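You operate a simulated robot arm through the tools that you are given. There is no shell and no other tool.

The job below is to be done with a simulated robot arm. You get a single attempt, and the scene is never put back.

Task
Put the flake on slide 26 back in dish 26, then wipe the slide.
Fine: grey-pot tweezers and yellow cloth, both put back; close the dish. Set down upright: tweezers.

The check looks at the end state, three seconds after you hand in, the way a careful person would. Anything else that was tipped, shoved, dropped, spilled or broken makes it a failure. Flat cloth is picked up by pressing the open fingertips on it (5 to 10 N) and closing them slowly along it; thin cloth reads only 2 to 8 mm in the jaws.

Robot
A 6-joint arm with a two-finger parallel gripper, fixed in place. Base frame: the origin is at the foot of the arm, x ahead of it, y to its left, z up. Units: cm, degrees, N and s.
Its first joint turns from -166.0 to 166.0 degrees. Payload 3.91 kg.
The tool frame sits at the grasp point between the pads (the TCP): z along the fingers, y along the line on which they close. The tips reach 3 cm beyond it. The gripper opens to 11 cm. The fingers are 2 cm wide and 1 cm thick; the gripper's body (4.8 by 11.2 cm) begins 5.5 cm behind the TCP.
Orientation is told as [roll, pitch, yaw] about the base's x, y, z axes, in that order, counted from this pose: with the fingers straight down and closing along the base's y, the tool's x points along the base's -x, its y along +y and its z along -z.

Tools
- The arm moves only by the tool play_rows. Its argument "steps" is a list of rows, each a list of 7 numbers: the shift along the base's x, y, z in cm, then the turn, a rotation vector about the base's x, y, z in degrees, then the opening, from 0 (shut) to 1 (fully open). In form: [[x, y, z, wx, wy, wz, gripper], ...]. A call has 1 to 20 rows; each row is the pose to reach, as a shift and turn from the pose commanded when the call began. A row lasts 0.2 s, in which the tool goes at most 5 cm and 8.6 degrees; a call with a longer step from one row to the next is refused whole, and so is a gripper value outside its range. Where a pose cannot be reached the arm comes as near as it can. A force on the tool above 40 N (or 10 N above the force at the start of the call, whichever is more), or a blocked arm, ends the call early, and 0.2 s more pass. The fingers move at their own pace (about 15.3 cm/s each) and stop on an object; they squeeze with about 38 N. The grip force told is the motor's: it shows also when the fingers shut on nothing. Time passes only in rows, and 0.2 s behind the last, so rows that repeat a pose let the fingers close. It gives the time, the measured TCP pose, the force on the tool (base axes), the opening and the grip force at its end, in the units of the frame above (readings bear some noise), with the torque about the TCP (base axes, N m) and any sound that the robot's microphone picked up.
- Cameras (640 x 400 px; columns grow to the right, rows downward): "scene" is fixed at [21.96, 65.02, 164.76]; the picture's right is [-0.64, -0.77, 0.00], its down [-0.53, 0.44, -0.72] and it looks along [0.55, -0.46, -0.69] (base axes); focal length 353 px, centre (320, 200). "wrist" rides on the gripper at [7.2, 1.7, -10.3] in the tool frame; the picture's right is [-0.23, 0.97, 0.00], its down [-0.76, -0.18, -0.62] and it looks along [-0.61, -0.14, 0.78] (tool axes); focal length 222 px, centre (320, 200). There is no depth. A picture from a camera that has moved, and an enlarged one, comes with that camera's place and axes in the base frame and with its lens.
- capture(camera): a new picture of that camera. The clock stands still meanwhile.
- enlarge(camera, box): a new picture of the part [left, top, right, bottom] of that camera's present view, enlarged. The clock stands still meanwhile.
- finish_job(): hands the job in; it is judged then, once.

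Places have to be worked out from the pictures, the camera data and where the tool is seen. Open the gripper and draw the arm clear of the work before you hand the job in, unless the task says otherwise.

The tools are called after ">>>" as a command line: name --pt "numbers of a row" for each row, then --argument value for the rest, lists and objects as JSON in quotes. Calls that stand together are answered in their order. play_rows: Moves the arm, as the interface text tells. Its arguments: {"type":"object","properties":{"steps":{"type":"array","items":{"type":"array","items":{"type":"number"}}}},"required":["steps"]} The other tools are called the same way: capture (camera) takes a picture; enlarge (camera, box) takes an enlarged picture of a part of a camera's view; finish_job () hands the job in.

At the start:

```text
time: 0.0
position: [54.11, -1.65, 121.77]
tool_rot: [-0.1, 0.0, 0.0]
ft_force: [0.7, -0.4, 1.1]
wrist_torque: [0.02, -0.02, 0.02]
opening: 11.02
finger_force: 0.1
```

scene: 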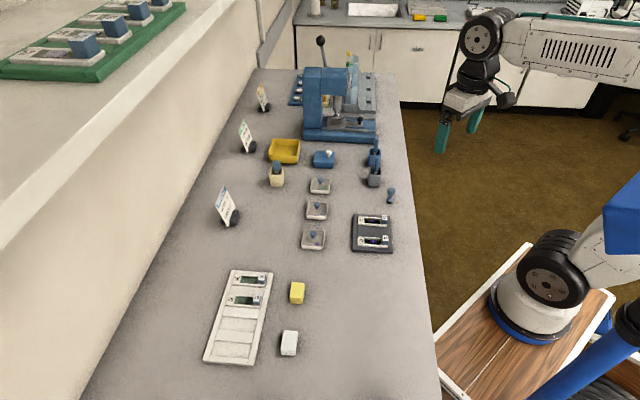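
wrist: 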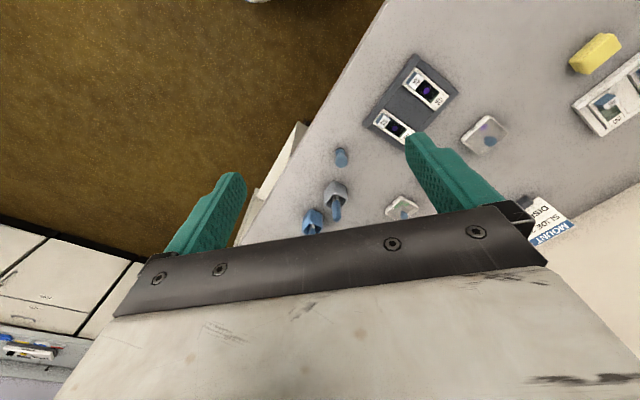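

I'll start by looking closer at the bench: the dishes, pots, slides, cloths and signs.

>>> enlarge --camera "scene" --box '[240, 130, 420, 260]'

>>> enlarge --camera "scene" --box '[190, 250, 330, 370]'

>>> enlarge --camera "scene" --box '[340, 180, 410, 260]'

>>> enlarge --camera "scene" --box '[200, 60, 420, 190]'

>>> enlarge --camera "wrist" --box '[300, 20, 640, 240]'

```text
3.08 times, centred on (330, 195) of scene
camera zoom: at [21.96, 65.02, 164.76], right [-0.64, -0.77, 0.0], down [-0.53, 0.44, -0.72], along [0.55, -0.46, -0.69], focal length 1087 px, centre (289, 215)
```

zoom: 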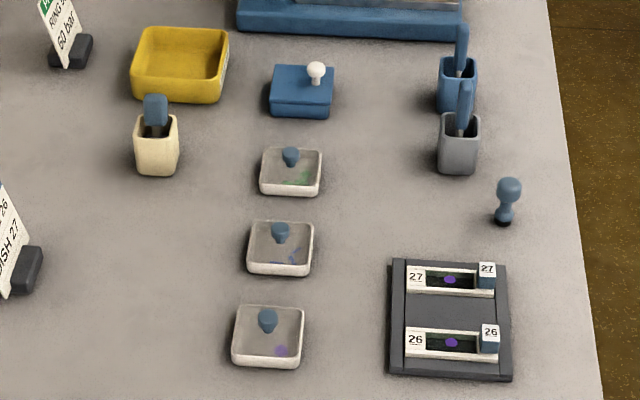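

```text
3.33 times, centred on (260, 310) of scene
camera zoom: at [21.96, 65.02, 164.76], right [-0.64, -0.77, 0.0], down [-0.53, 0.44, -0.72], along [0.55, -0.46, -0.69], focal length 1177 px, centre (520, -167)
```

zoom: 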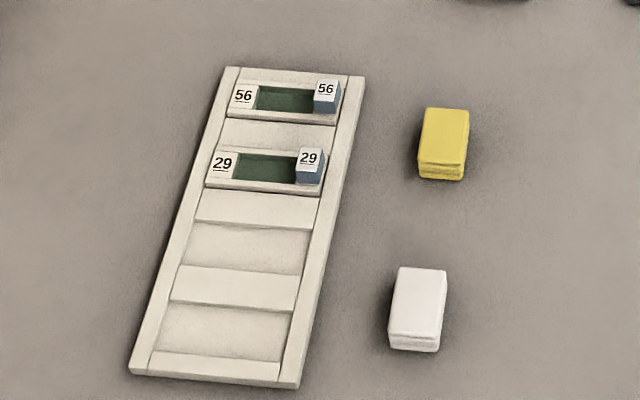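

```text
5.00 times, centred on (375, 220) of scene
camera zoom: at [21.96, 65.02, 164.76], right [-0.64, -0.77, 0.0], down [-0.53, 0.44, -0.72], along [0.55, -0.46, -0.69], focal length 1766 px, centre (45, 100)
```

zoom: 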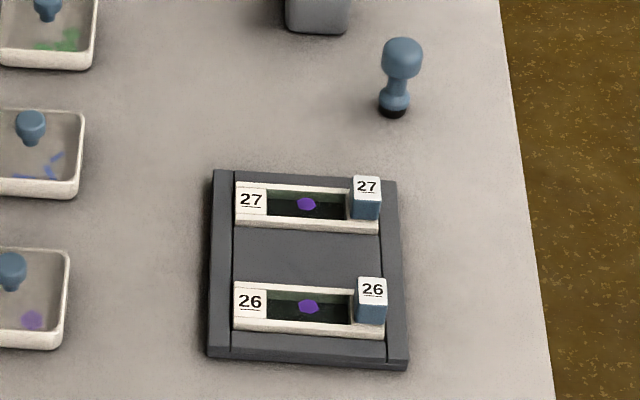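

```text
2.91 times, centred on (310, 125) of scene
camera zoom: at [21.96, 65.02, 164.76], right [-0.64, -0.77, 0.0], down [-0.53, 0.44, -0.72], along [0.55, -0.46, -0.69], focal length 1028 px, centre (349, 418)
```

zoom: 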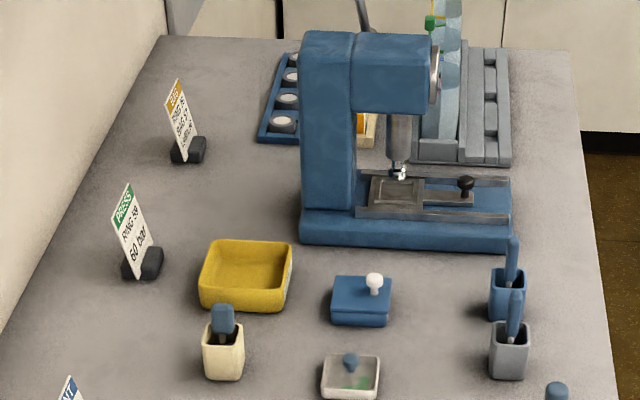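

```text
1.82 times, centred on (470, 130) of wrist
camera zoom: at [46.9, 0.04, 132.18], right [0.23, 0.97, 0.0], down [0.76, -0.18, 0.62], along [0.61, -0.14, -0.78], focal length 404 px, centre (47, 327)
```

zoom: 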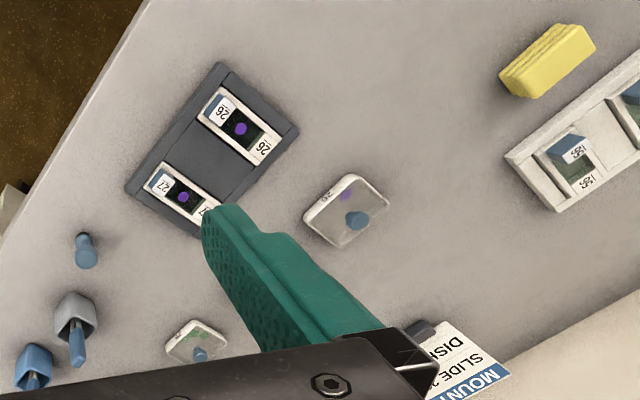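

The wrist view and scene view together put dish 26 (purple flakes) near (70.5, 27, 91), which makes the bench top about z≈90. I'll move the wrist camera over the rack and dishes for a closer look.

>>> play_rows --pt "0 4 0 0 0 0 1" --pt "0 8 0 0 0 0 1" --pt "0 12 0 0 0 0 1" --pt "0 16 -1 0 0 0 1" --pt "0 20 -2 0 0 0 1" --pt "0 22 -2 0 0 0 1"

>>> capture --camera "wrist"

```text
time: 1.4
position: [54.16, 20.28, 119.54]
tool_rot: [-0.1, 0.1, 0.0]
ft_force: [-0.1, -0.1, -0.2]
wrist_torque: [-0.01, 0.02, 0.03]
opening: 11.0
finger_force: 0.2
```

```text
taken
camera wrist: at [46.9, 21.91, 130.09], right [0.23, 0.97, 0.0], down [0.76, -0.18, 0.62], along [0.61, -0.14, -0.78], focal length 222 px, centre (320, 200)
```

wrist: 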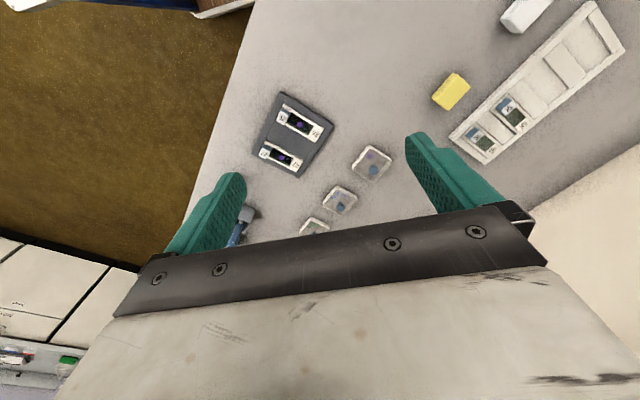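

The rack, dishes and cloths are in view. I'll enlarge those parts to read the labels and measure.

>>> enlarge --camera "wrist" --box '[230, 80, 430, 240]'

>>> enlarge --camera "wrist" --box '[400, 0, 640, 180]'

>>> enlarge --camera "scene" --box '[200, 170, 260, 240]'

>>> enlarge --camera "scene" --box '[355, 130, 405, 210]'

```text
2.50 times, centred on (330, 160) of wrist
camera zoom: at [46.9, 21.91, 130.09], right [0.23, 0.97, 0.0], down [0.76, -0.18, 0.62], along [0.61, -0.14, -0.78], focal length 555 px, centre (295, 300)
```

zoom: 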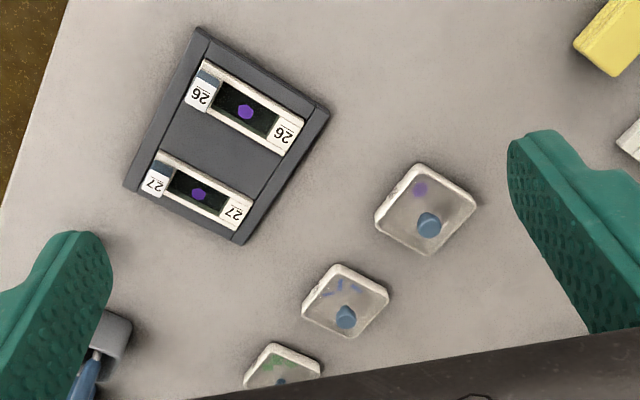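

```text
2.22 times, centred on (520, 90) of wrist
camera zoom: at [46.9, 21.91, 130.09], right [0.23, 0.97, 0.0], down [0.76, -0.18, 0.62], along [0.61, -0.14, -0.78], focal length 494 px, centre (-124, 444)
```

zoom: 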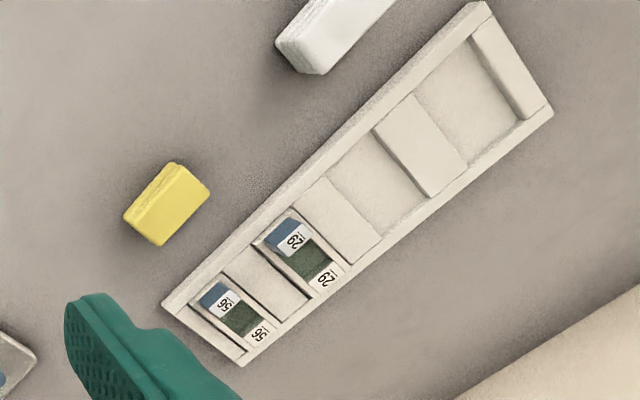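

```text
5.71 times, centred on (230, 205) of scene
camera zoom: at [21.96, 65.02, 164.76], right [-0.64, -0.77, 0.0], down [-0.53, 0.44, -0.72], along [0.55, -0.46, -0.69], focal length 2018 px, centre (834, 171)
```

zoom: 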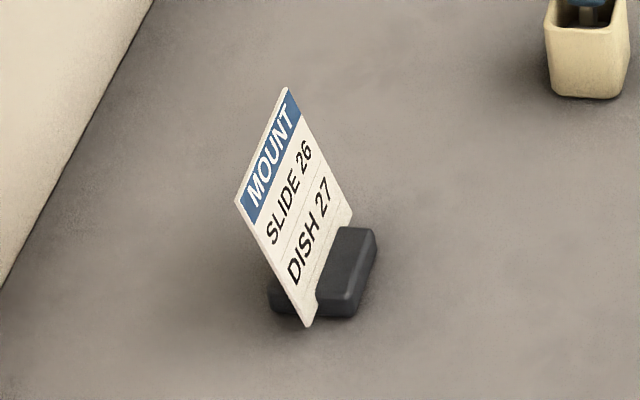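

```text
5.00 times, centred on (380, 170) of scene
camera zoom: at [21.96, 65.02, 164.76], right [-0.64, -0.77, 0.0], down [-0.53, 0.44, -0.72], along [0.55, -0.46, -0.69], focal length 1766 px, centre (20, 350)
```

zoom: 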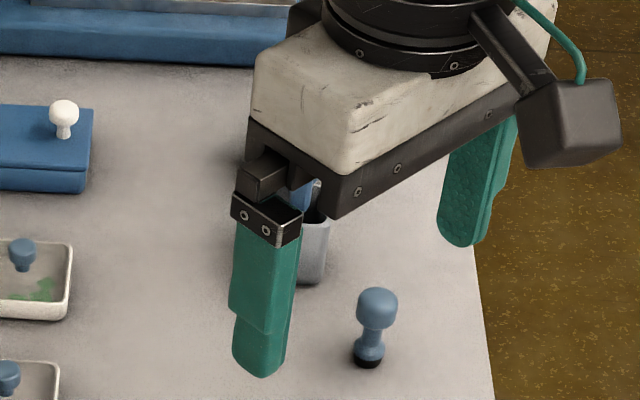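

The MOUNT sign pairs slide 26 with dish 27, but the task says dish 26, and that dish holds the matching purple flakes, so I'm using dish 26. Next I'll look at the grey-pot tweezers near (76, -3).

>>> play_rows --pt "1 -4 0 0 0 0 1" --pt "3 -8 -1 0 0 0 1" --pt "5 -12 -3 0 0 0 1" --pt "7 -16 -5 0 0 0 1" --pt "8 -20 -7 0 0 0 1" --pt "8 -20 -8 0 0 0 1"

>>> capture --camera "wrist"

>>> enlarge --camera "wrist" --box '[240, 100, 420, 230]'

>>> capture --camera "scene"

```text
time: 2.8
position: [62.23, 0.19, 111.49]
tool_rot: [0.0, -0.1, 0.0]
ft_force: [-0.2, -0.5, 0.4]
wrist_torque: [0.02, 0.0, 0.01]
opening: 11.01
finger_force: 0.1
```

```text
taken
camera wrist: at [54.97, 1.94, 121.94], right [0.23, 0.97, 0.0], down [0.76, -0.18, 0.62], along [0.61, -0.14, -0.78], focal length 222 px, centre (320, 200)
```

wrist: 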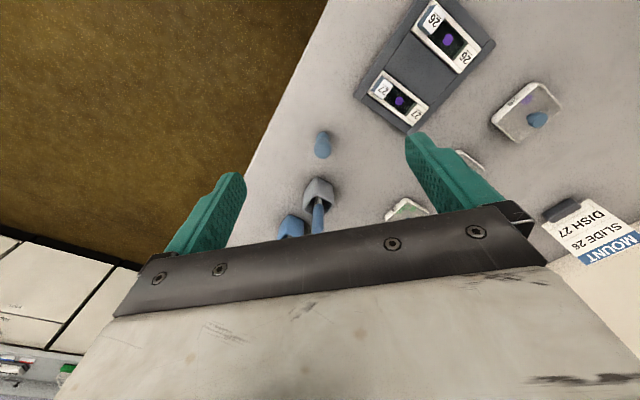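

```text
3.08 times, centred on (330, 165) of wrist
camera zoom: at [54.97, 1.94, 121.94], right [0.23, 0.97, 0.0], down [0.76, -0.18, 0.62], along [0.61, -0.14, -0.78], focal length 684 px, centre (289, 308)
```

zoom: 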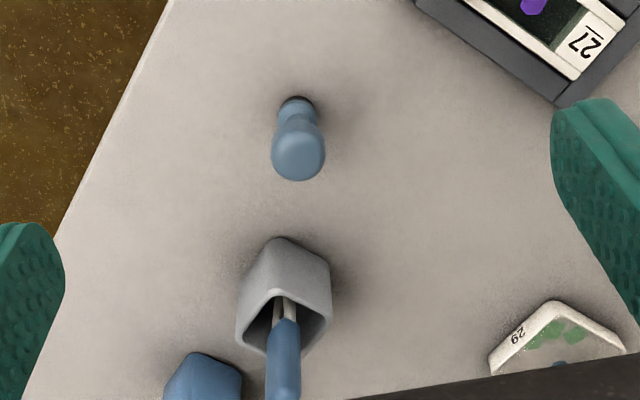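

```text
taken
```

scene: 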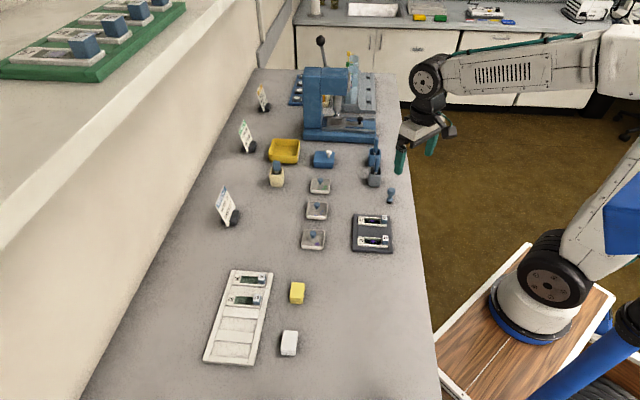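

The tweezers show two steel legs under a blue handle. I'll go a bit nearer to see which way the legs are separated and how the handle is shaped.

>>> play_rows --pt "3 1 2 0 0 0 1" --pt "6 2 4 0 0 0 1" --pt "8 2 4 0 0 0 1" --pt "8 2 4 0 0 0 1"

>>> capture --camera "wrist"

>>> enlarge --camera "wrist" --box '[230, 100, 390, 215]'

>>> enlarge --camera "scene" --box '[350, 125, 400, 205]'

```text
time: 3.8
position: [70.17, 2.3, 115.27]
tool_rot: [0.0, 0.0, 0.0]
ft_force: [0.4, 0.1, 0.2]
wrist_torque: [0.04, 0.03, 0.02]
opening: 11.01
finger_force: 0.1
```

```text
taken
camera wrist: at [63.06, 4.01, 125.9], right [0.23, 0.97, 0.0], down [0.76, -0.18, 0.62], along [0.61, -0.14, -0.78], focal length 222 px, centre (320, 200)
```

wrist: 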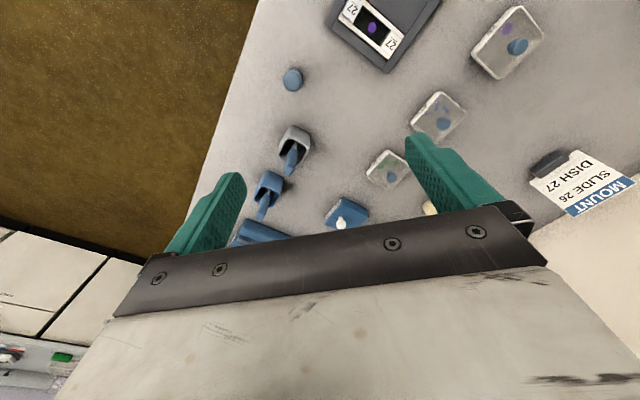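

```text
3.48 times, centred on (310, 158) of wrist
camera zoom: at [63.06, 4.01, 125.9], right [0.23, 0.97, 0.0], down [0.76, -0.18, 0.62], along [0.61, -0.14, -0.78], focal length 773 px, centre (355, 348)
```

zoom: 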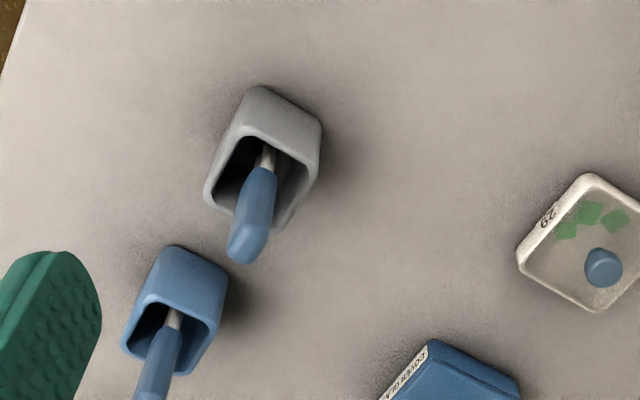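

```text
5.00 times, centred on (375, 165) of scene
camera zoom: at [21.96, 65.02, 164.76], right [-0.64, -0.77, 0.0], down [-0.53, 0.44, -0.72], along [0.55, -0.46, -0.69], focal length 1766 px, centre (45, 375)
```

zoom: 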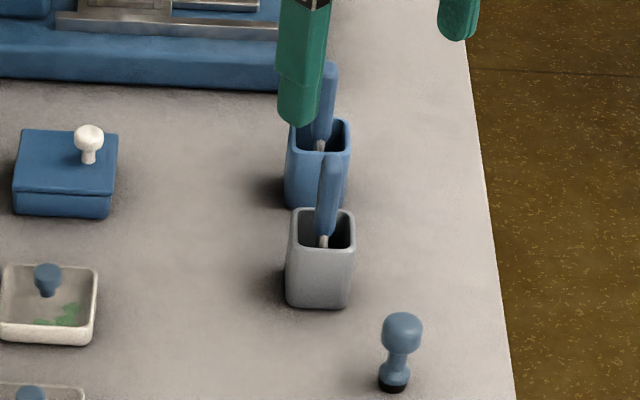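

The tweezers' handle is near vertical, its top around (77.5, -3.7, 99.7). From the rack corners, the bench axes are at 45° to the base. I'll zoom further on the tweezers and pot to see the legs.

>>> enlarge --camera "wrist" --box '[275, 115, 325, 185]'

>>> enlarge --camera "scene" --box '[362, 150, 390, 192]'

>>> enlarge --camera "scene" --box '[262, 150, 292, 192]'

```text
5.71 times, centred on (300, 150) of wrist
camera zoom: at [63.06, 4.01, 125.9], right [0.23, 0.97, 0.0], down [0.76, -0.18, 0.62], along [0.61, -0.14, -0.78], focal length 1269 px, centre (434, 486)
```

zoom: 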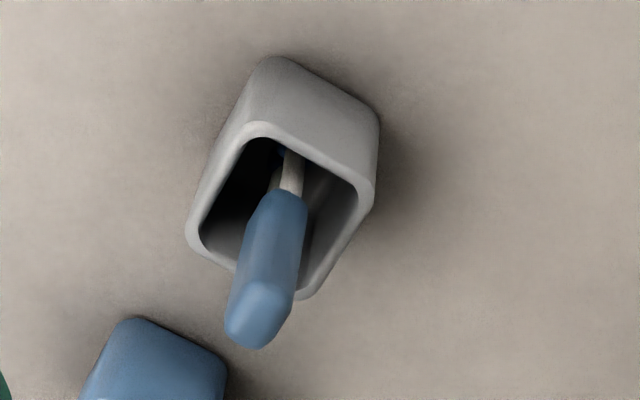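

```text
9.52 times, centred on (376, 171) of scene
camera zoom: at [21.96, 65.02, 164.76], right [-0.64, -0.77, 0.0], down [-0.53, 0.44, -0.72], along [0.55, -0.46, -0.69], focal length 3364 px, centre (-213, 476)
```

zoom: 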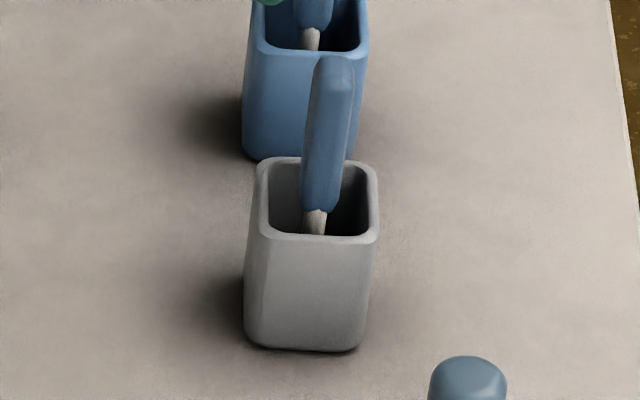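

```text
9.52 times, centred on (277, 171) of scene
camera zoom: at [21.96, 65.02, 164.76], right [-0.64, -0.77, 0.0], down [-0.53, 0.44, -0.72], along [0.55, -0.46, -0.69], focal length 3364 px, centre (730, 476)
```

zoom: 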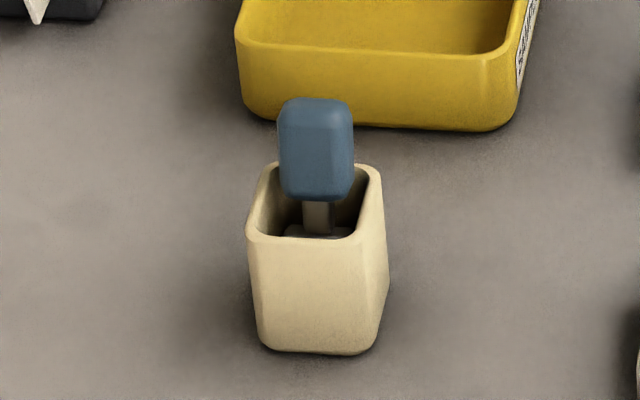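

The steel legs seem to lie one behind the other in the scene view. I'll turn the tool 45° so its axes match the bench and look at the tweezers from another side.

>>> play_rows --pt "0 -2 0 0 0 8 1" --pt "0 -4 0 0 0 16 1" --pt "0 -6 -1 0 0 24 1" --pt "0 -8 -3 0 0 32 1" --pt "0 -10 -5 0 0 40 1" --pt "0 -10.2 -7.5 0 0 45 1" --pt "0 -10.2 -9 0 0 45 1"

>>> capture --camera "wrist"

>>> enlarge --camera "wrist" --box '[260, 130, 380, 215]'

```text
time: 5.4
position: [70.04, -7.81, 106.76]
tool_rot: [0.0, 0.0, 45.2]
ft_force: [-0.3, 0.0, 0.7]
wrist_torque: [0.02, 0.0, -0.03]
opening: 10.98
finger_force: 0.0
```

```text
taken
camera wrist: at [63.74, -11.73, 117.14], right [-0.53, 0.85, 0.0], down [0.66, 0.41, 0.62], along [0.53, 0.33, -0.78], focal length 222 px, centre (320, 200)
```

wrist: 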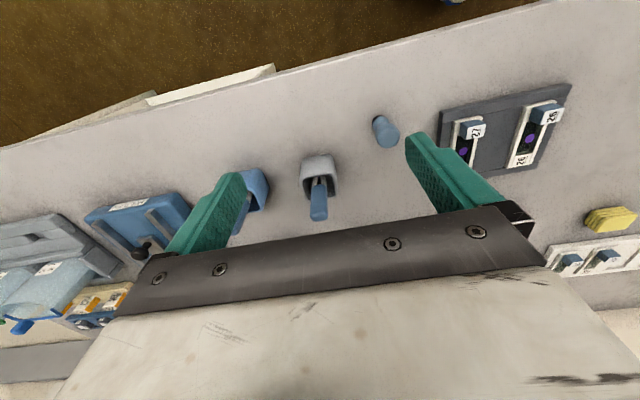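

```text
4.71 times, centred on (320, 172) of wrist
camera zoom: at [63.74, -11.73, 117.14], right [-0.53, 0.85, 0.0], down [0.66, 0.41, 0.62], along [0.53, 0.33, -0.78], focal length 1045 px, centre (320, 329)
```

zoom: 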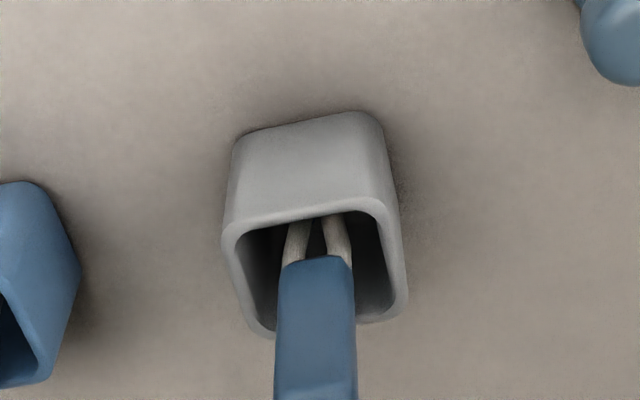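

Now it's clear the two legs part along the bench's long axis (v = (0.71,-0.71)), so this 45° yaw is the right squeeze direction. Before handling anything I'll look closely at slide 26.

>>> play_rows --pt "-3 3 0 0 0 0 1" --pt "-6 6 0 0 0 0 1" --pt "-9 9.5 0 0 0 0 1" --pt "-12 13 -1 0 0 0 1" --pt "-15 16 -3 0 0 0 1" --pt "-18 19.5 -5 0 0 0 1" --pt "-18 19.5 -6 0 0 0 1"

>>> capture --camera "wrist"

>>> enlarge --camera "wrist" --box '[240, 120, 400, 220]'

>>> enlarge --camera "scene" --box '[350, 225, 400, 260]'

```text
refused: row 6 steps farther than a row can; nothing moved
```

```text
taken
camera wrist: at [63.74, -11.73, 117.14], right [-0.53, 0.85, 0.0], down [0.66, 0.41, 0.62], along [0.53, 0.33, -0.78], focal length 222 px, centre (320, 200)
```

wrist: 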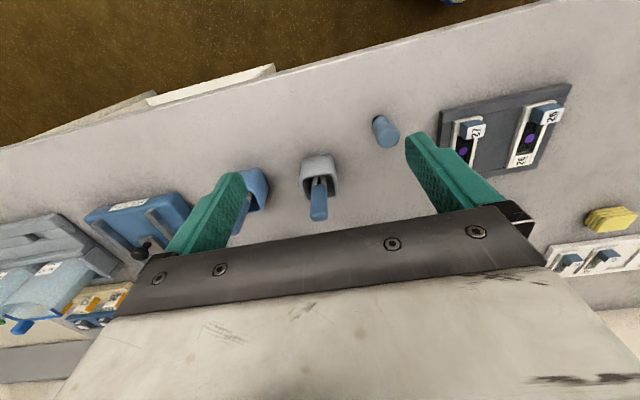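

```text
4.00 times, centred on (320, 170) of wrist
camera zoom: at [63.74, -11.73, 117.14], right [-0.53, 0.85, 0.0], down [0.66, 0.41, 0.62], along [0.53, 0.33, -0.78], focal length 888 px, centre (320, 320)
```

zoom: 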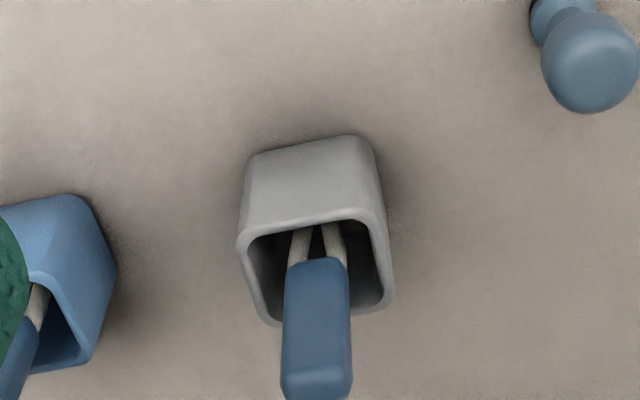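

```text
11.43 times, centred on (375, 242) of scene
camera zoom: at [21.96, 65.02, 164.76], right [-0.64, -0.77, 0.0], down [-0.53, 0.44, -0.72], along [0.55, -0.46, -0.69], focal length 4037 px, centre (-309, -286)
```

zoom: 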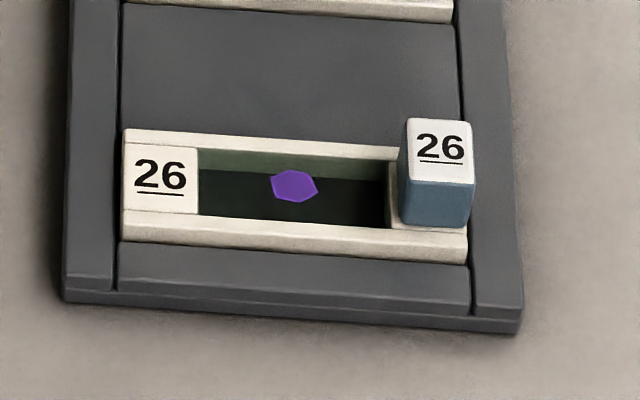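

One step in that move was too long, so the whole call was refused. I'll use shorter rows to reach the slide.

>>> play_rows --pt "-3 3 0 0 0 0 1" --pt "-6 6 0 0 0 0 1" --pt "-9 9 0 0 0 0 1" --pt "-12 12 -1 0 0 0 1" --pt "-15 15 -2 0 0 0 1" --pt "-17 18 -4 0 0 0 1" --pt "-18 19.5 -6 0 0 0 1"

>>> capture --camera "wrist"

>>> enlarge --camera "wrist" --box '[240, 120, 400, 220]'

```text
time: 7.0
position: [51.94, 11.64, 100.66]
tool_rot: [0.0, 0.1, 45.0]
ft_force: [-0.7, -0.1, -0.2]
wrist_torque: [-0.01, 0.0, -0.02]
opening: 10.99
finger_force: 0.0
```

```text
taken
camera wrist: at [45.76, 7.64, 111.16], right [-0.53, 0.85, 0.0], down [0.66, 0.41, 0.62], along [0.53, 0.33, -0.78], focal length 222 px, centre (320, 200)
```

wrist: 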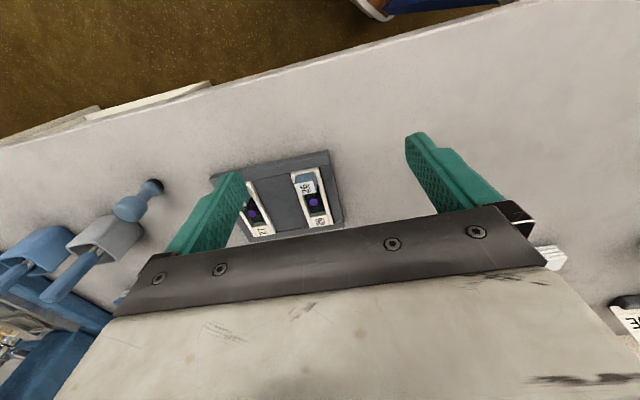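

```text
4.00 times, centred on (320, 170) of wrist
camera zoom: at [45.76, 7.64, 111.16], right [-0.53, 0.85, 0.0], down [0.66, 0.41, 0.62], along [0.53, 0.33, -0.78], focal length 888 px, centre (320, 320)
```

zoom: 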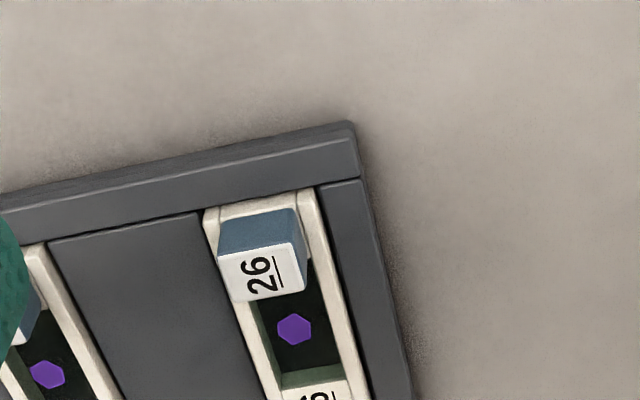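

Slide 26's flake is at about (59.9, 15.6, 91.3), lying in a recess. Next I'll look at dish 26's lid and knob close up.

>>> play_rows --pt "2 2 2 0 0 0 1" --pt "5 5 2 0 0 0 1" --pt "8 8 2 0 0 0 1" --pt "11 11 1 0 0 0 1" --pt "11.8 11.3 0 0 0 0 1" --pt "11.8 11.3 0 0 0 0 1"

>>> capture --camera "wrist"

>>> enlarge --camera "wrist" --box '[260, 130, 380, 215]'

>>> enlarge --camera "scene" --box '[290, 190, 340, 260]'

```text
time: 8.4
position: [64.06, 22.92, 100.63]
tool_rot: [0.0, 0.0, 45.1]
ft_force: [-0.2, 0.6, -0.4]
wrist_torque: [-0.02, 0.02, 0.04]
opening: 11.0
finger_force: 0.0
```

```text
taken
camera wrist: at [57.79, 18.95, 111.16], right [-0.53, 0.85, 0.0], down [0.66, 0.41, 0.62], along [0.53, 0.33, -0.78], focal length 222 px, centre (320, 200)
```

wrist: 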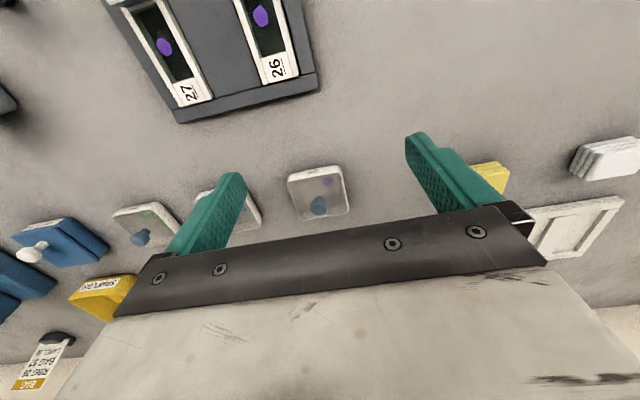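

```text
4.71 times, centred on (320, 172) of wrist
camera zoom: at [57.79, 18.95, 111.16], right [-0.53, 0.85, 0.0], down [0.66, 0.41, 0.62], along [0.53, 0.33, -0.78], focal length 1045 px, centre (320, 329)
```

zoom: 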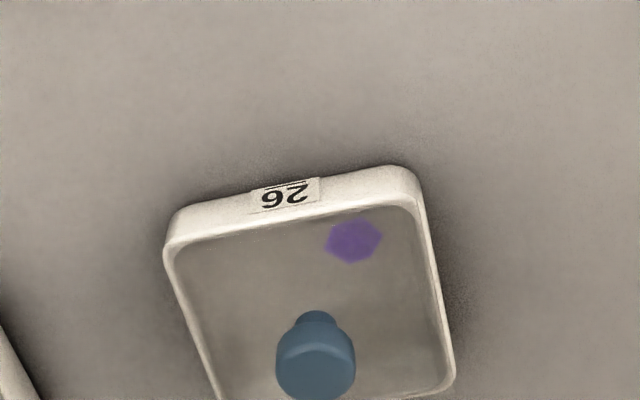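

```text
5.71 times, centred on (315, 225) of scene
camera zoom: at [21.96, 65.02, 164.76], right [-0.64, -0.77, 0.0], down [-0.53, 0.44, -0.72], along [0.55, -0.46, -0.69], focal length 2018 px, centre (349, 57)
```

zoom: 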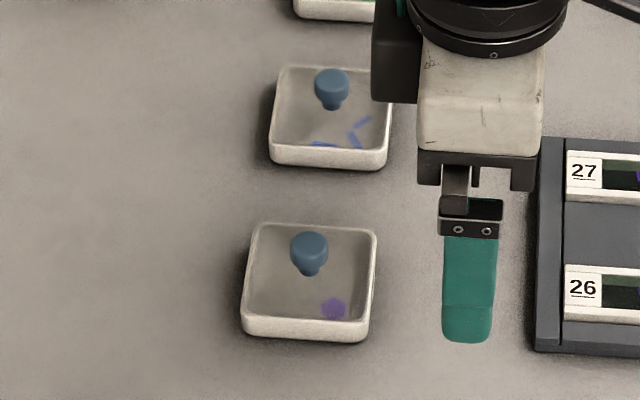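

Label 26 confirmed, with the knob top at about (70.9, 27.0, 93.3). To fix the bench height, I'll shut the fingers over bare bench near (60, 31) and come down gently.

>>> play_rows --pt "-2 4 0 0 0 0 0.5" --pt "-4 8 0 0 0 0 0" --pt "-4 8 -3 0 0 0 0" --pt "-4 8 -5 0 0 0 0" --pt "-4 8 -6 0 0 0 0" --pt "-4 8 -6.5 0 0 0 0"

>>> capture --camera "scene"

>>> capture --camera "wrist"

```text
time: 9.8
position: [59.97, 30.97, 94.26]
tool_rot: [0.0, 0.0, 45.0]
ft_force: [-0.1, -0.2, 0.5]
wrist_torque: [0.01, 0.01, 0.06]
opening: 0.02
finger_force: 37.3
```

```text
taken
```

scene: 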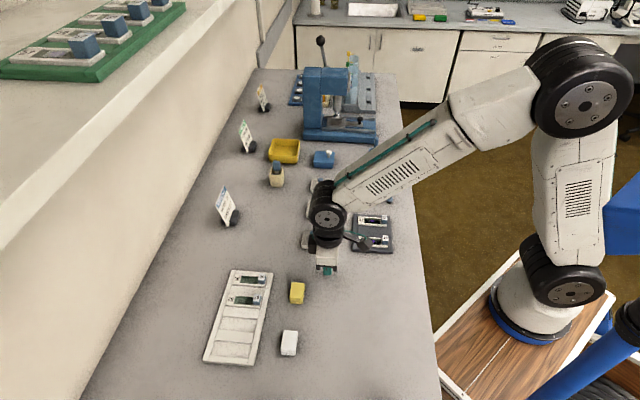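

```text
taken
camera wrist: at [53.67, 27.06, 104.65], right [-0.53, 0.85, 0.0], down [0.66, 0.41, 0.62], along [0.53, 0.33, -0.78], focal length 222 px, centre (320, 200)
```

wrist: 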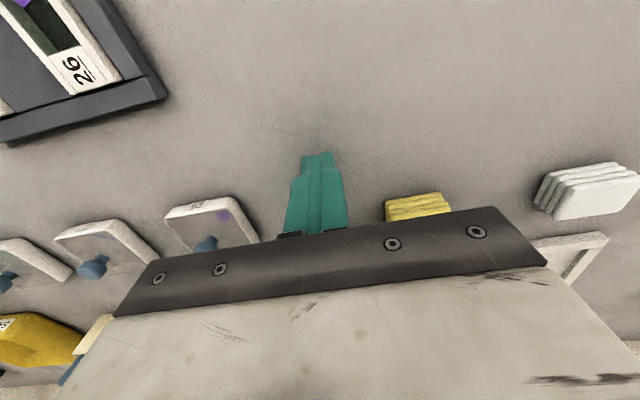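

Now I'll go down in small steps to feel the bench.

>>> play_rows --pt "0 0 -0.3 0 0 0 0" --pt "0 0 -0.6 0 0 0 0" --pt "0 0 -0.8 0 0 0 0"

>>> play_rows --pt "0 0 -0.2 0 0 0 0" --pt "0 0 -0.3 0 0 0 0"

```text
time: 10.6
position: [59.95, 30.87, 93.39]
tool_rot: [0.0, 0.0, 44.9]
ft_force: [-0.3, 0.9, -0.9]
wrist_torque: [0.01, 0.0, -0.03]
opening: 0.0
finger_force: 37.9
```

```text
time: 11.2
position: [59.94, 30.97, 93.07]
tool_rot: [-0.1, 0.0, 45.0]
ft_force: [0.4, 0.5, -0.2]
wrist_torque: [0.0, 0.03, -0.02]
opening: 0.0
finger_force: 38.2
```

No contact yet with the tips at z≈90.1, so I'll keep going in small steps.

>>> play_rows --pt "0 0 -0.1 0 0 0 0" --pt "0 0 -0.2 0 0 0 0"

>>> play_rows --pt "0 0 -0.1 0 0 0 0" --pt "0 0 -0.2 0 0 0 0"

>>> play_rows --pt "0 0 -0.1 0 0 0 0" --pt "0 0 -0.2 0 0 0 0"

```text
time: 11.8
position: [59.95, 31.03, 92.99]
tool_rot: [0.0, -0.1, 45.0]
ft_force: [-2.4, -5.3, 20.5]
wrist_torque: [-0.3, 0.24, 0.19]
opening: 0.02
finger_force: 37.5
```

```text
time: 12.3
position: [59.99, 30.96, 92.95]
tool_rot: [0.1, -0.2, 45.0]
ft_force: [-6.5, -7.7, 15.2]
wrist_torque: [-0.3, 0.34, -0.07]
opening: 0.0
finger_force: 37.9
stopped in row 2: the force on the tool passed its limit at 43 N (the readings are from after the stop); the commanded pose is now the measured one
```

```text
time: 12.8
position: [60.0, 30.98, 92.99]
tool_rot: [-0.2, -0.4, 45.1]
ft_force: [-9.4, -8.5, 18.9]
wrist_torque: [-0.39, 0.43, -0.02]
opening: 0.02
finger_force: 37.6
stopped in row 2: the force on the tool passed its limit at 43 N (the readings are from after the stop); the commanded pose is now the measured one
```

Contact came at TCP z≈93.0, so the bench top is at z=90.0. I'll lift off and look at the yellow cloth.

>>> play_rows --pt "0 0 1 0 0 0 0" --pt "-1 1 4 0 0 0 0.3" --pt "-4 3 7 0 0 0 0.7" --pt "-7.2 5.3 7 0 0 0 1" --pt "-7.2 5.3 7 0 0 0 1"

>>> capture --camera "wrist"

>>> enlarge --camera "wrist" --box '[260, 130, 380, 215]'

>>> enlarge --camera "scene" --box '[270, 265, 330, 320]'

```text
time: 14.0
position: [52.74, 36.34, 100.19]
tool_rot: [-0.1, -0.1, 44.9]
ft_force: [-1.4, 0.0, 0.2]
wrist_torque: [0.01, 0.02, -0.01]
opening: 11.01
finger_force: 0.1
```

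```text
taken
camera wrist: at [46.4, 32.35, 110.62], right [-0.53, 0.85, 0.0], down [0.66, 0.41, 0.63], along [0.53, 0.33, -0.78], focal length 222 px, centre (320, 200)
```

wrist: 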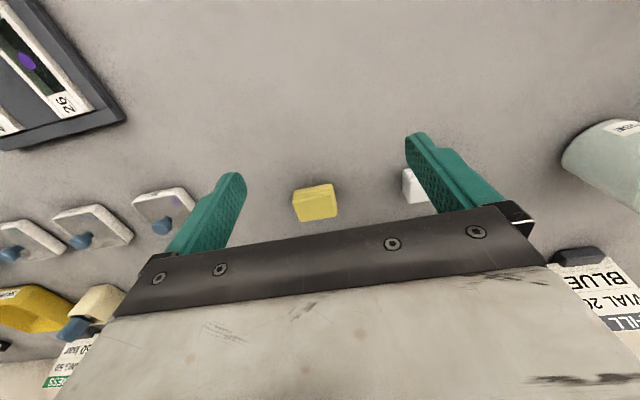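

```text
4.71 times, centred on (320, 172) of wrist
camera zoom: at [46.4, 32.35, 110.62], right [-0.53, 0.85, 0.0], down [0.66, 0.41, 0.63], along [0.53, 0.33, -0.78], focal length 1045 px, centre (320, 329)
```

zoom: 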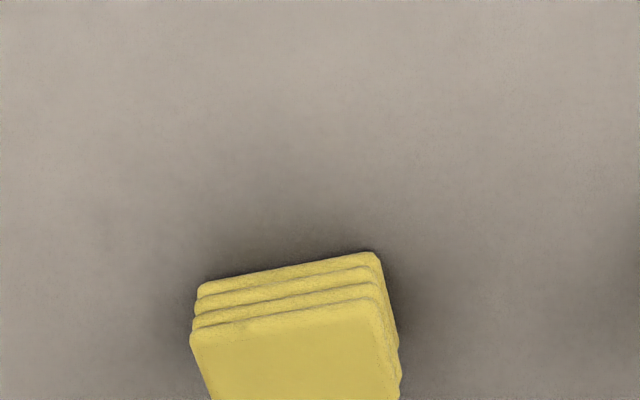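

```text
7.27 times, centred on (300, 292) of scene
camera zoom: at [21.96, 65.02, 164.76], right [-0.64, -0.77, 0.0], down [-0.53, 0.44, -0.72], along [0.55, -0.46, -0.69], focal length 2569 px, centre (466, -473)
```

zoom: 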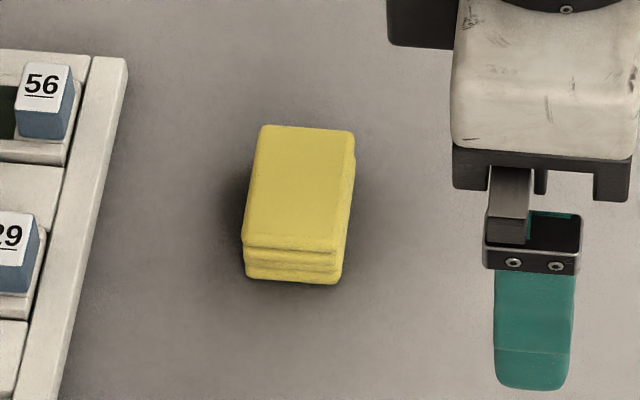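

The cloth is a folded block of about 3.4 × 4.5 × 1.6 cm. Next comes the lid: I'll move above dish 26's knob with the fingers at about 4 cm opening.

>>> play_rows --pt "4 -2 1 0 0 0 0.7" --pt "8 -4 1 0 0 0 0.4" --pt "12 -6 1 0 0 0 0.36" --pt "16 -8 1 0 0 0 0.36" --pt "18.2 -9.3 0 0 0 0 0.36" --pt "18.2 -9.3 -1 0 0 0 0.36" --pt "18.2 -9.3 -1 0 0 0 0.36"

>>> enlarge --camera "scene" --box '[285, 190, 345, 260]'

>>> capture --camera "wrist"

```text
time: 15.6
position: [71.06, 26.79, 98.87]
tool_rot: [0.0, -0.3, 45.0]
ft_force: [0.6, 0.2, 0.3]
wrist_torque: [-0.02, 0.0, -0.01]
opening: 3.95
finger_force: 0.1
```

```text
5.71 times, centred on (315, 225) of scene
camera zoom: at [21.96, 65.02, 164.76], right [-0.64, -0.77, 0.0], down [-0.53, 0.44, -0.72], along [0.55, -0.46, -0.69], focal length 2018 px, centre (349, 57)
```

zoom: 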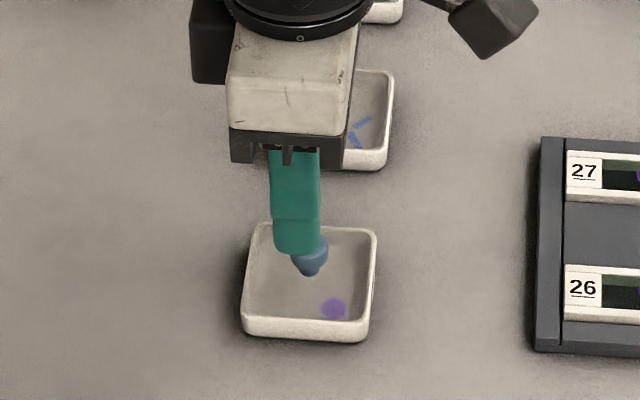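

```text
taken
camera wrist: at [64.78, 22.92, 109.36], right [-0.53, 0.85, 0.0], down [0.66, 0.41, 0.63], along [0.53, 0.33, -0.78], focal length 222 px, centre (320, 200)
```

wrist: 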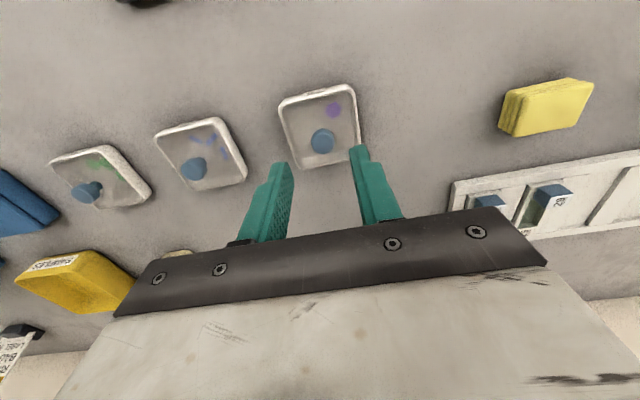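

The knob looks slightly nearer the robot than the finger line, so I'll zoom in to measure before descending.

>>> enlarge --camera "wrist" --box '[270, 75, 380, 175]'

```text
4.00 times, centred on (325, 125) of wrist
camera zoom: at [64.78, 22.92, 109.36], right [-0.53, 0.85, 0.0], down [0.66, 0.41, 0.63], along [0.53, 0.33, -0.78], focal length 888 px, centre (300, 500)
```

zoom: 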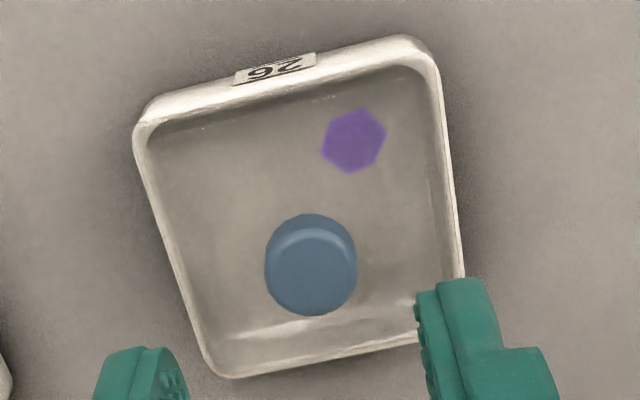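

The knob centre is about (70.8, 26.9), within 0.3 cm of the tool. I'll correct that, descend to TCP z≈95.2 and grip the knob.

>>> play_rows --pt "-0.2 0.1 -1 0 0 0 0.36" --pt "-0.2 0.1 -2 0 0 0 0.36" --pt "-0.2 0.1 -3 0 0 0 0.36" --pt "-0.2 0.1 -3.7 0 0 0 0.36" --pt "-0.2 0.1 -3.7 0 0 0 0.25"

>>> enlarge --camera "scene" --box '[285, 190, 345, 260]'

>>> enlarge --camera "wrist" --box '[260, 75, 380, 195]'

```text
time: 16.8
position: [70.89, 27.05, 95.17]
tool_rot: [0.0, -0.3, 44.9]
ft_force: [-0.4, -0.6, 0.2]
wrist_torque: [0.0, 0.0, -0.02]
opening: 2.76
finger_force: 0.0
```

```text
5.71 times, centred on (315, 225) of scene
camera zoom: at [21.96, 65.02, 164.76], right [-0.64, -0.77, 0.0], down [-0.53, 0.44, -0.72], along [0.55, -0.46, -0.69], focal length 2018 px, centre (349, 57)
```

zoom: 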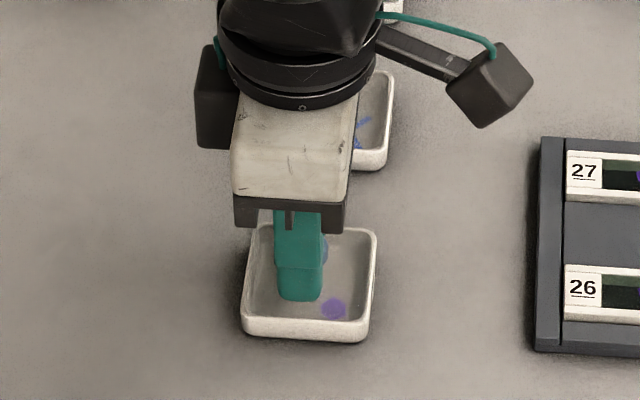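

```text
3.33 times, centred on (320, 135) of wrist
camera zoom: at [64.57, 23.07, 105.66], right [-0.53, 0.85, 0.0], down [0.66, 0.41, 0.63], along [0.53, 0.33, -0.78], focal length 740 px, centre (320, 417)
```

zoom: 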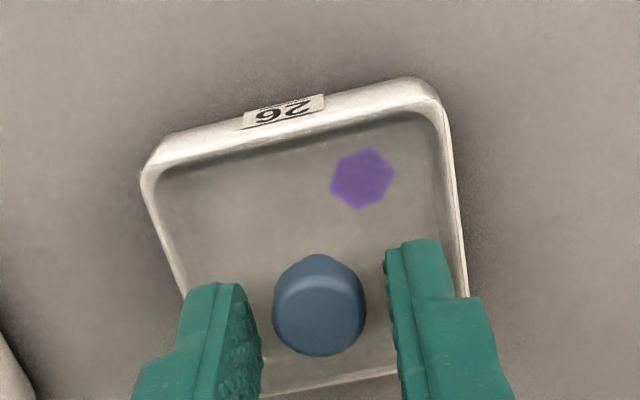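

The knob sits between the fingers. I'll close on it and lift slightly to check that the lid comes away.

>>> play_rows --pt "0 0 0 0 0 0 0.15" --pt "0 0 0 0 0 0 0.05" --pt "0 0 0 0 0 0 0" --pt "0 0 0 0 0 0 0"

>>> play_rows --pt "0 0 0.3 0 0 0 0" --pt "0 0 0.8 0 0 0 0" --pt "0 0 1.5 0 0 0 0" --pt "0 0 2.5 0 0 0 0"

>>> enlarge --camera "scene" --box '[285, 190, 345, 260]'

>>> enlarge --camera "wrist" --box '[260, 75, 380, 195]'

```text
time: 17.8
position: [70.93, 26.97, 95.29]
tool_rot: [0.0, -0.3, 45.0]
ft_force: [0.0, -0.3, 0.0]
wrist_torque: [0.0, 0.0, 0.01]
opening: 1.12
finger_force: 37.8
heard: snap
```

```text
time: 18.8
position: [70.89, 26.94, 97.74]
tool_rot: [0.0, -0.2, 45.1]
ft_force: [0.0, -0.3, 0.6]
wrist_torque: [-0.01, 0.0, 0.01]
opening: 1.12
finger_force: 38.3
```

```text
5.71 times, centred on (315, 225) of scene
camera zoom: at [21.96, 65.02, 164.76], right [-0.64, -0.77, 0.0], down [-0.53, 0.44, -0.72], along [0.55, -0.46, -0.69], focal length 2018 px, centre (349, 57)
```

zoom: 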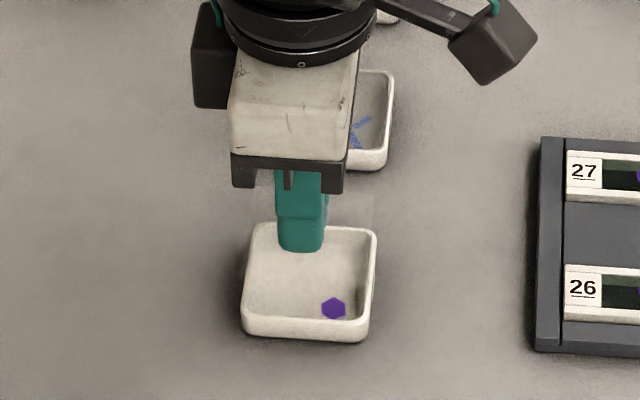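

```text
3.33 times, centred on (320, 135) of wrist
camera zoom: at [64.54, 23.09, 108.17], right [-0.53, 0.85, 0.0], down [0.66, 0.41, 0.63], along [0.53, 0.33, -0.78], focal length 740 px, centre (320, 417)
```

zoom: 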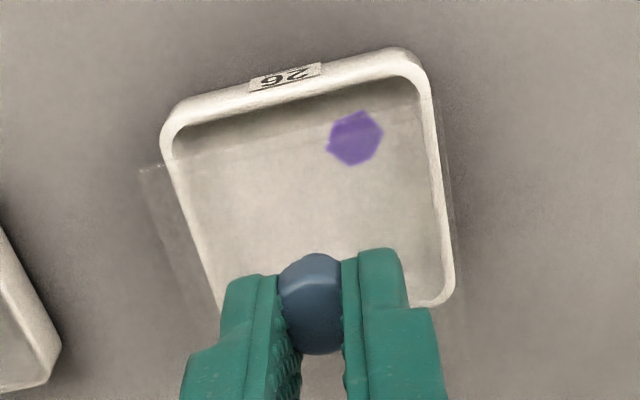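

A "snap" sounded as the grip closed, but the lid lifted cleanly and dish 26 stands open with one flake in it. I'll set the lid on bare bench about 8.6 cm away along u, near (77, 33).

>>> play_rows --pt "0 0 1 0 0 0 0" --pt "2 2 1 0 0 0 0" --pt "4 4 1 0 0 0 0" --pt "6.1 6.1 0 0 0 0 0" --pt "6.1 6.1 -1.5 0 0 0 0" --pt "6.1 6.1 -2.5 0 0 0 0" --pt "6.1 6.1 -2.8 0 0 0 0"

>>> enlarge --camera "scene" --box '[250, 190, 330, 260]'

>>> enlarge --camera "wrist" --box '[260, 75, 380, 195]'

```text
time: 20.4
position: [76.84, 33.21, 94.96]
tool_rot: [0.0, -0.3, 45.1]
ft_force: [-0.5, -0.4, 0.4]
wrist_torque: [-0.03, 0.02, 0.0]
opening: 1.08
finger_force: 37.8
```

```text
5.71 times, centred on (290, 225) of scene
camera zoom: at [21.96, 65.02, 164.76], right [-0.64, -0.77, 0.0], down [-0.53, 0.44, -0.72], along [0.55, -0.46, -0.69], focal length 2018 px, centre (491, 57)
```

zoom: 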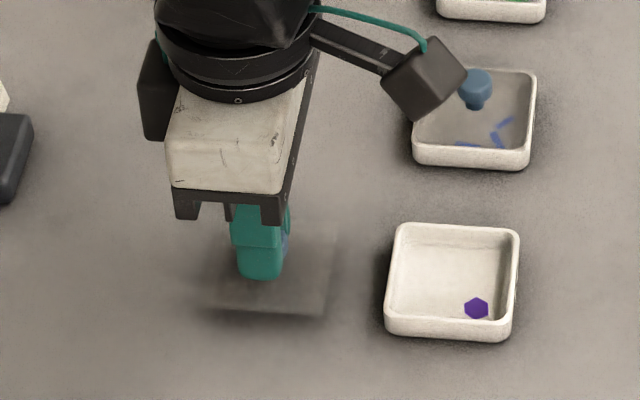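

```text
3.33 times, centred on (320, 135) of wrist
camera zoom: at [70.6, 29.27, 105.4], right [-0.53, 0.85, 0.0], down [0.66, 0.41, 0.63], along [0.53, 0.33, -0.78], focal length 740 px, centre (320, 417)
```

zoom: 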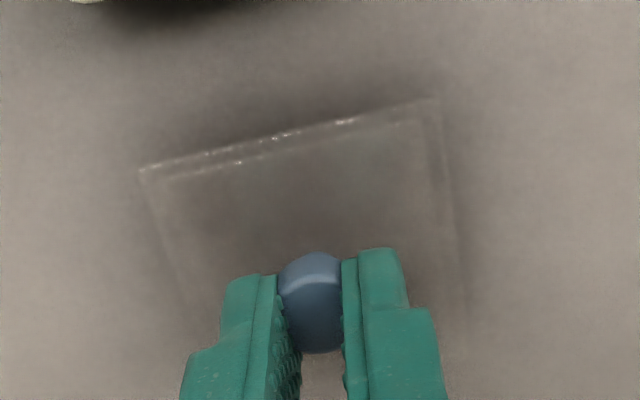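

The lid hangs level, a bit above the bench. I'll lower it in small steps until I feel contact.

>>> play_rows --pt "0 0 -0.2 0 0 0 0" --pt "0 0 -0.4 0 0 0 0" --pt "0 0 -0.6 0 0 0 0"

>>> play_rows --pt "0 0 -0.1 0 0 0 0" --pt "0 0 -0.2 0 0 0 0" --pt "0 0 -0.3 0 0 0 0"

```text
time: 21.2
position: [77.01, 33.05, 94.25]
tool_rot: [0.0, -0.2, 45.0]
ft_force: [-0.5, -0.4, 0.2]
wrist_torque: [0.02, -0.02, -0.04]
opening: 1.11
finger_force: 38.5
```

```text
time: 22.0
position: [76.94, 33.25, 93.9]
tool_rot: [0.0, -0.3, 44.9]
ft_force: [0.8, -0.6, -0.1]
wrist_torque: [0.02, 0.0, 0.01]
opening: 1.06
finger_force: 38.1
```

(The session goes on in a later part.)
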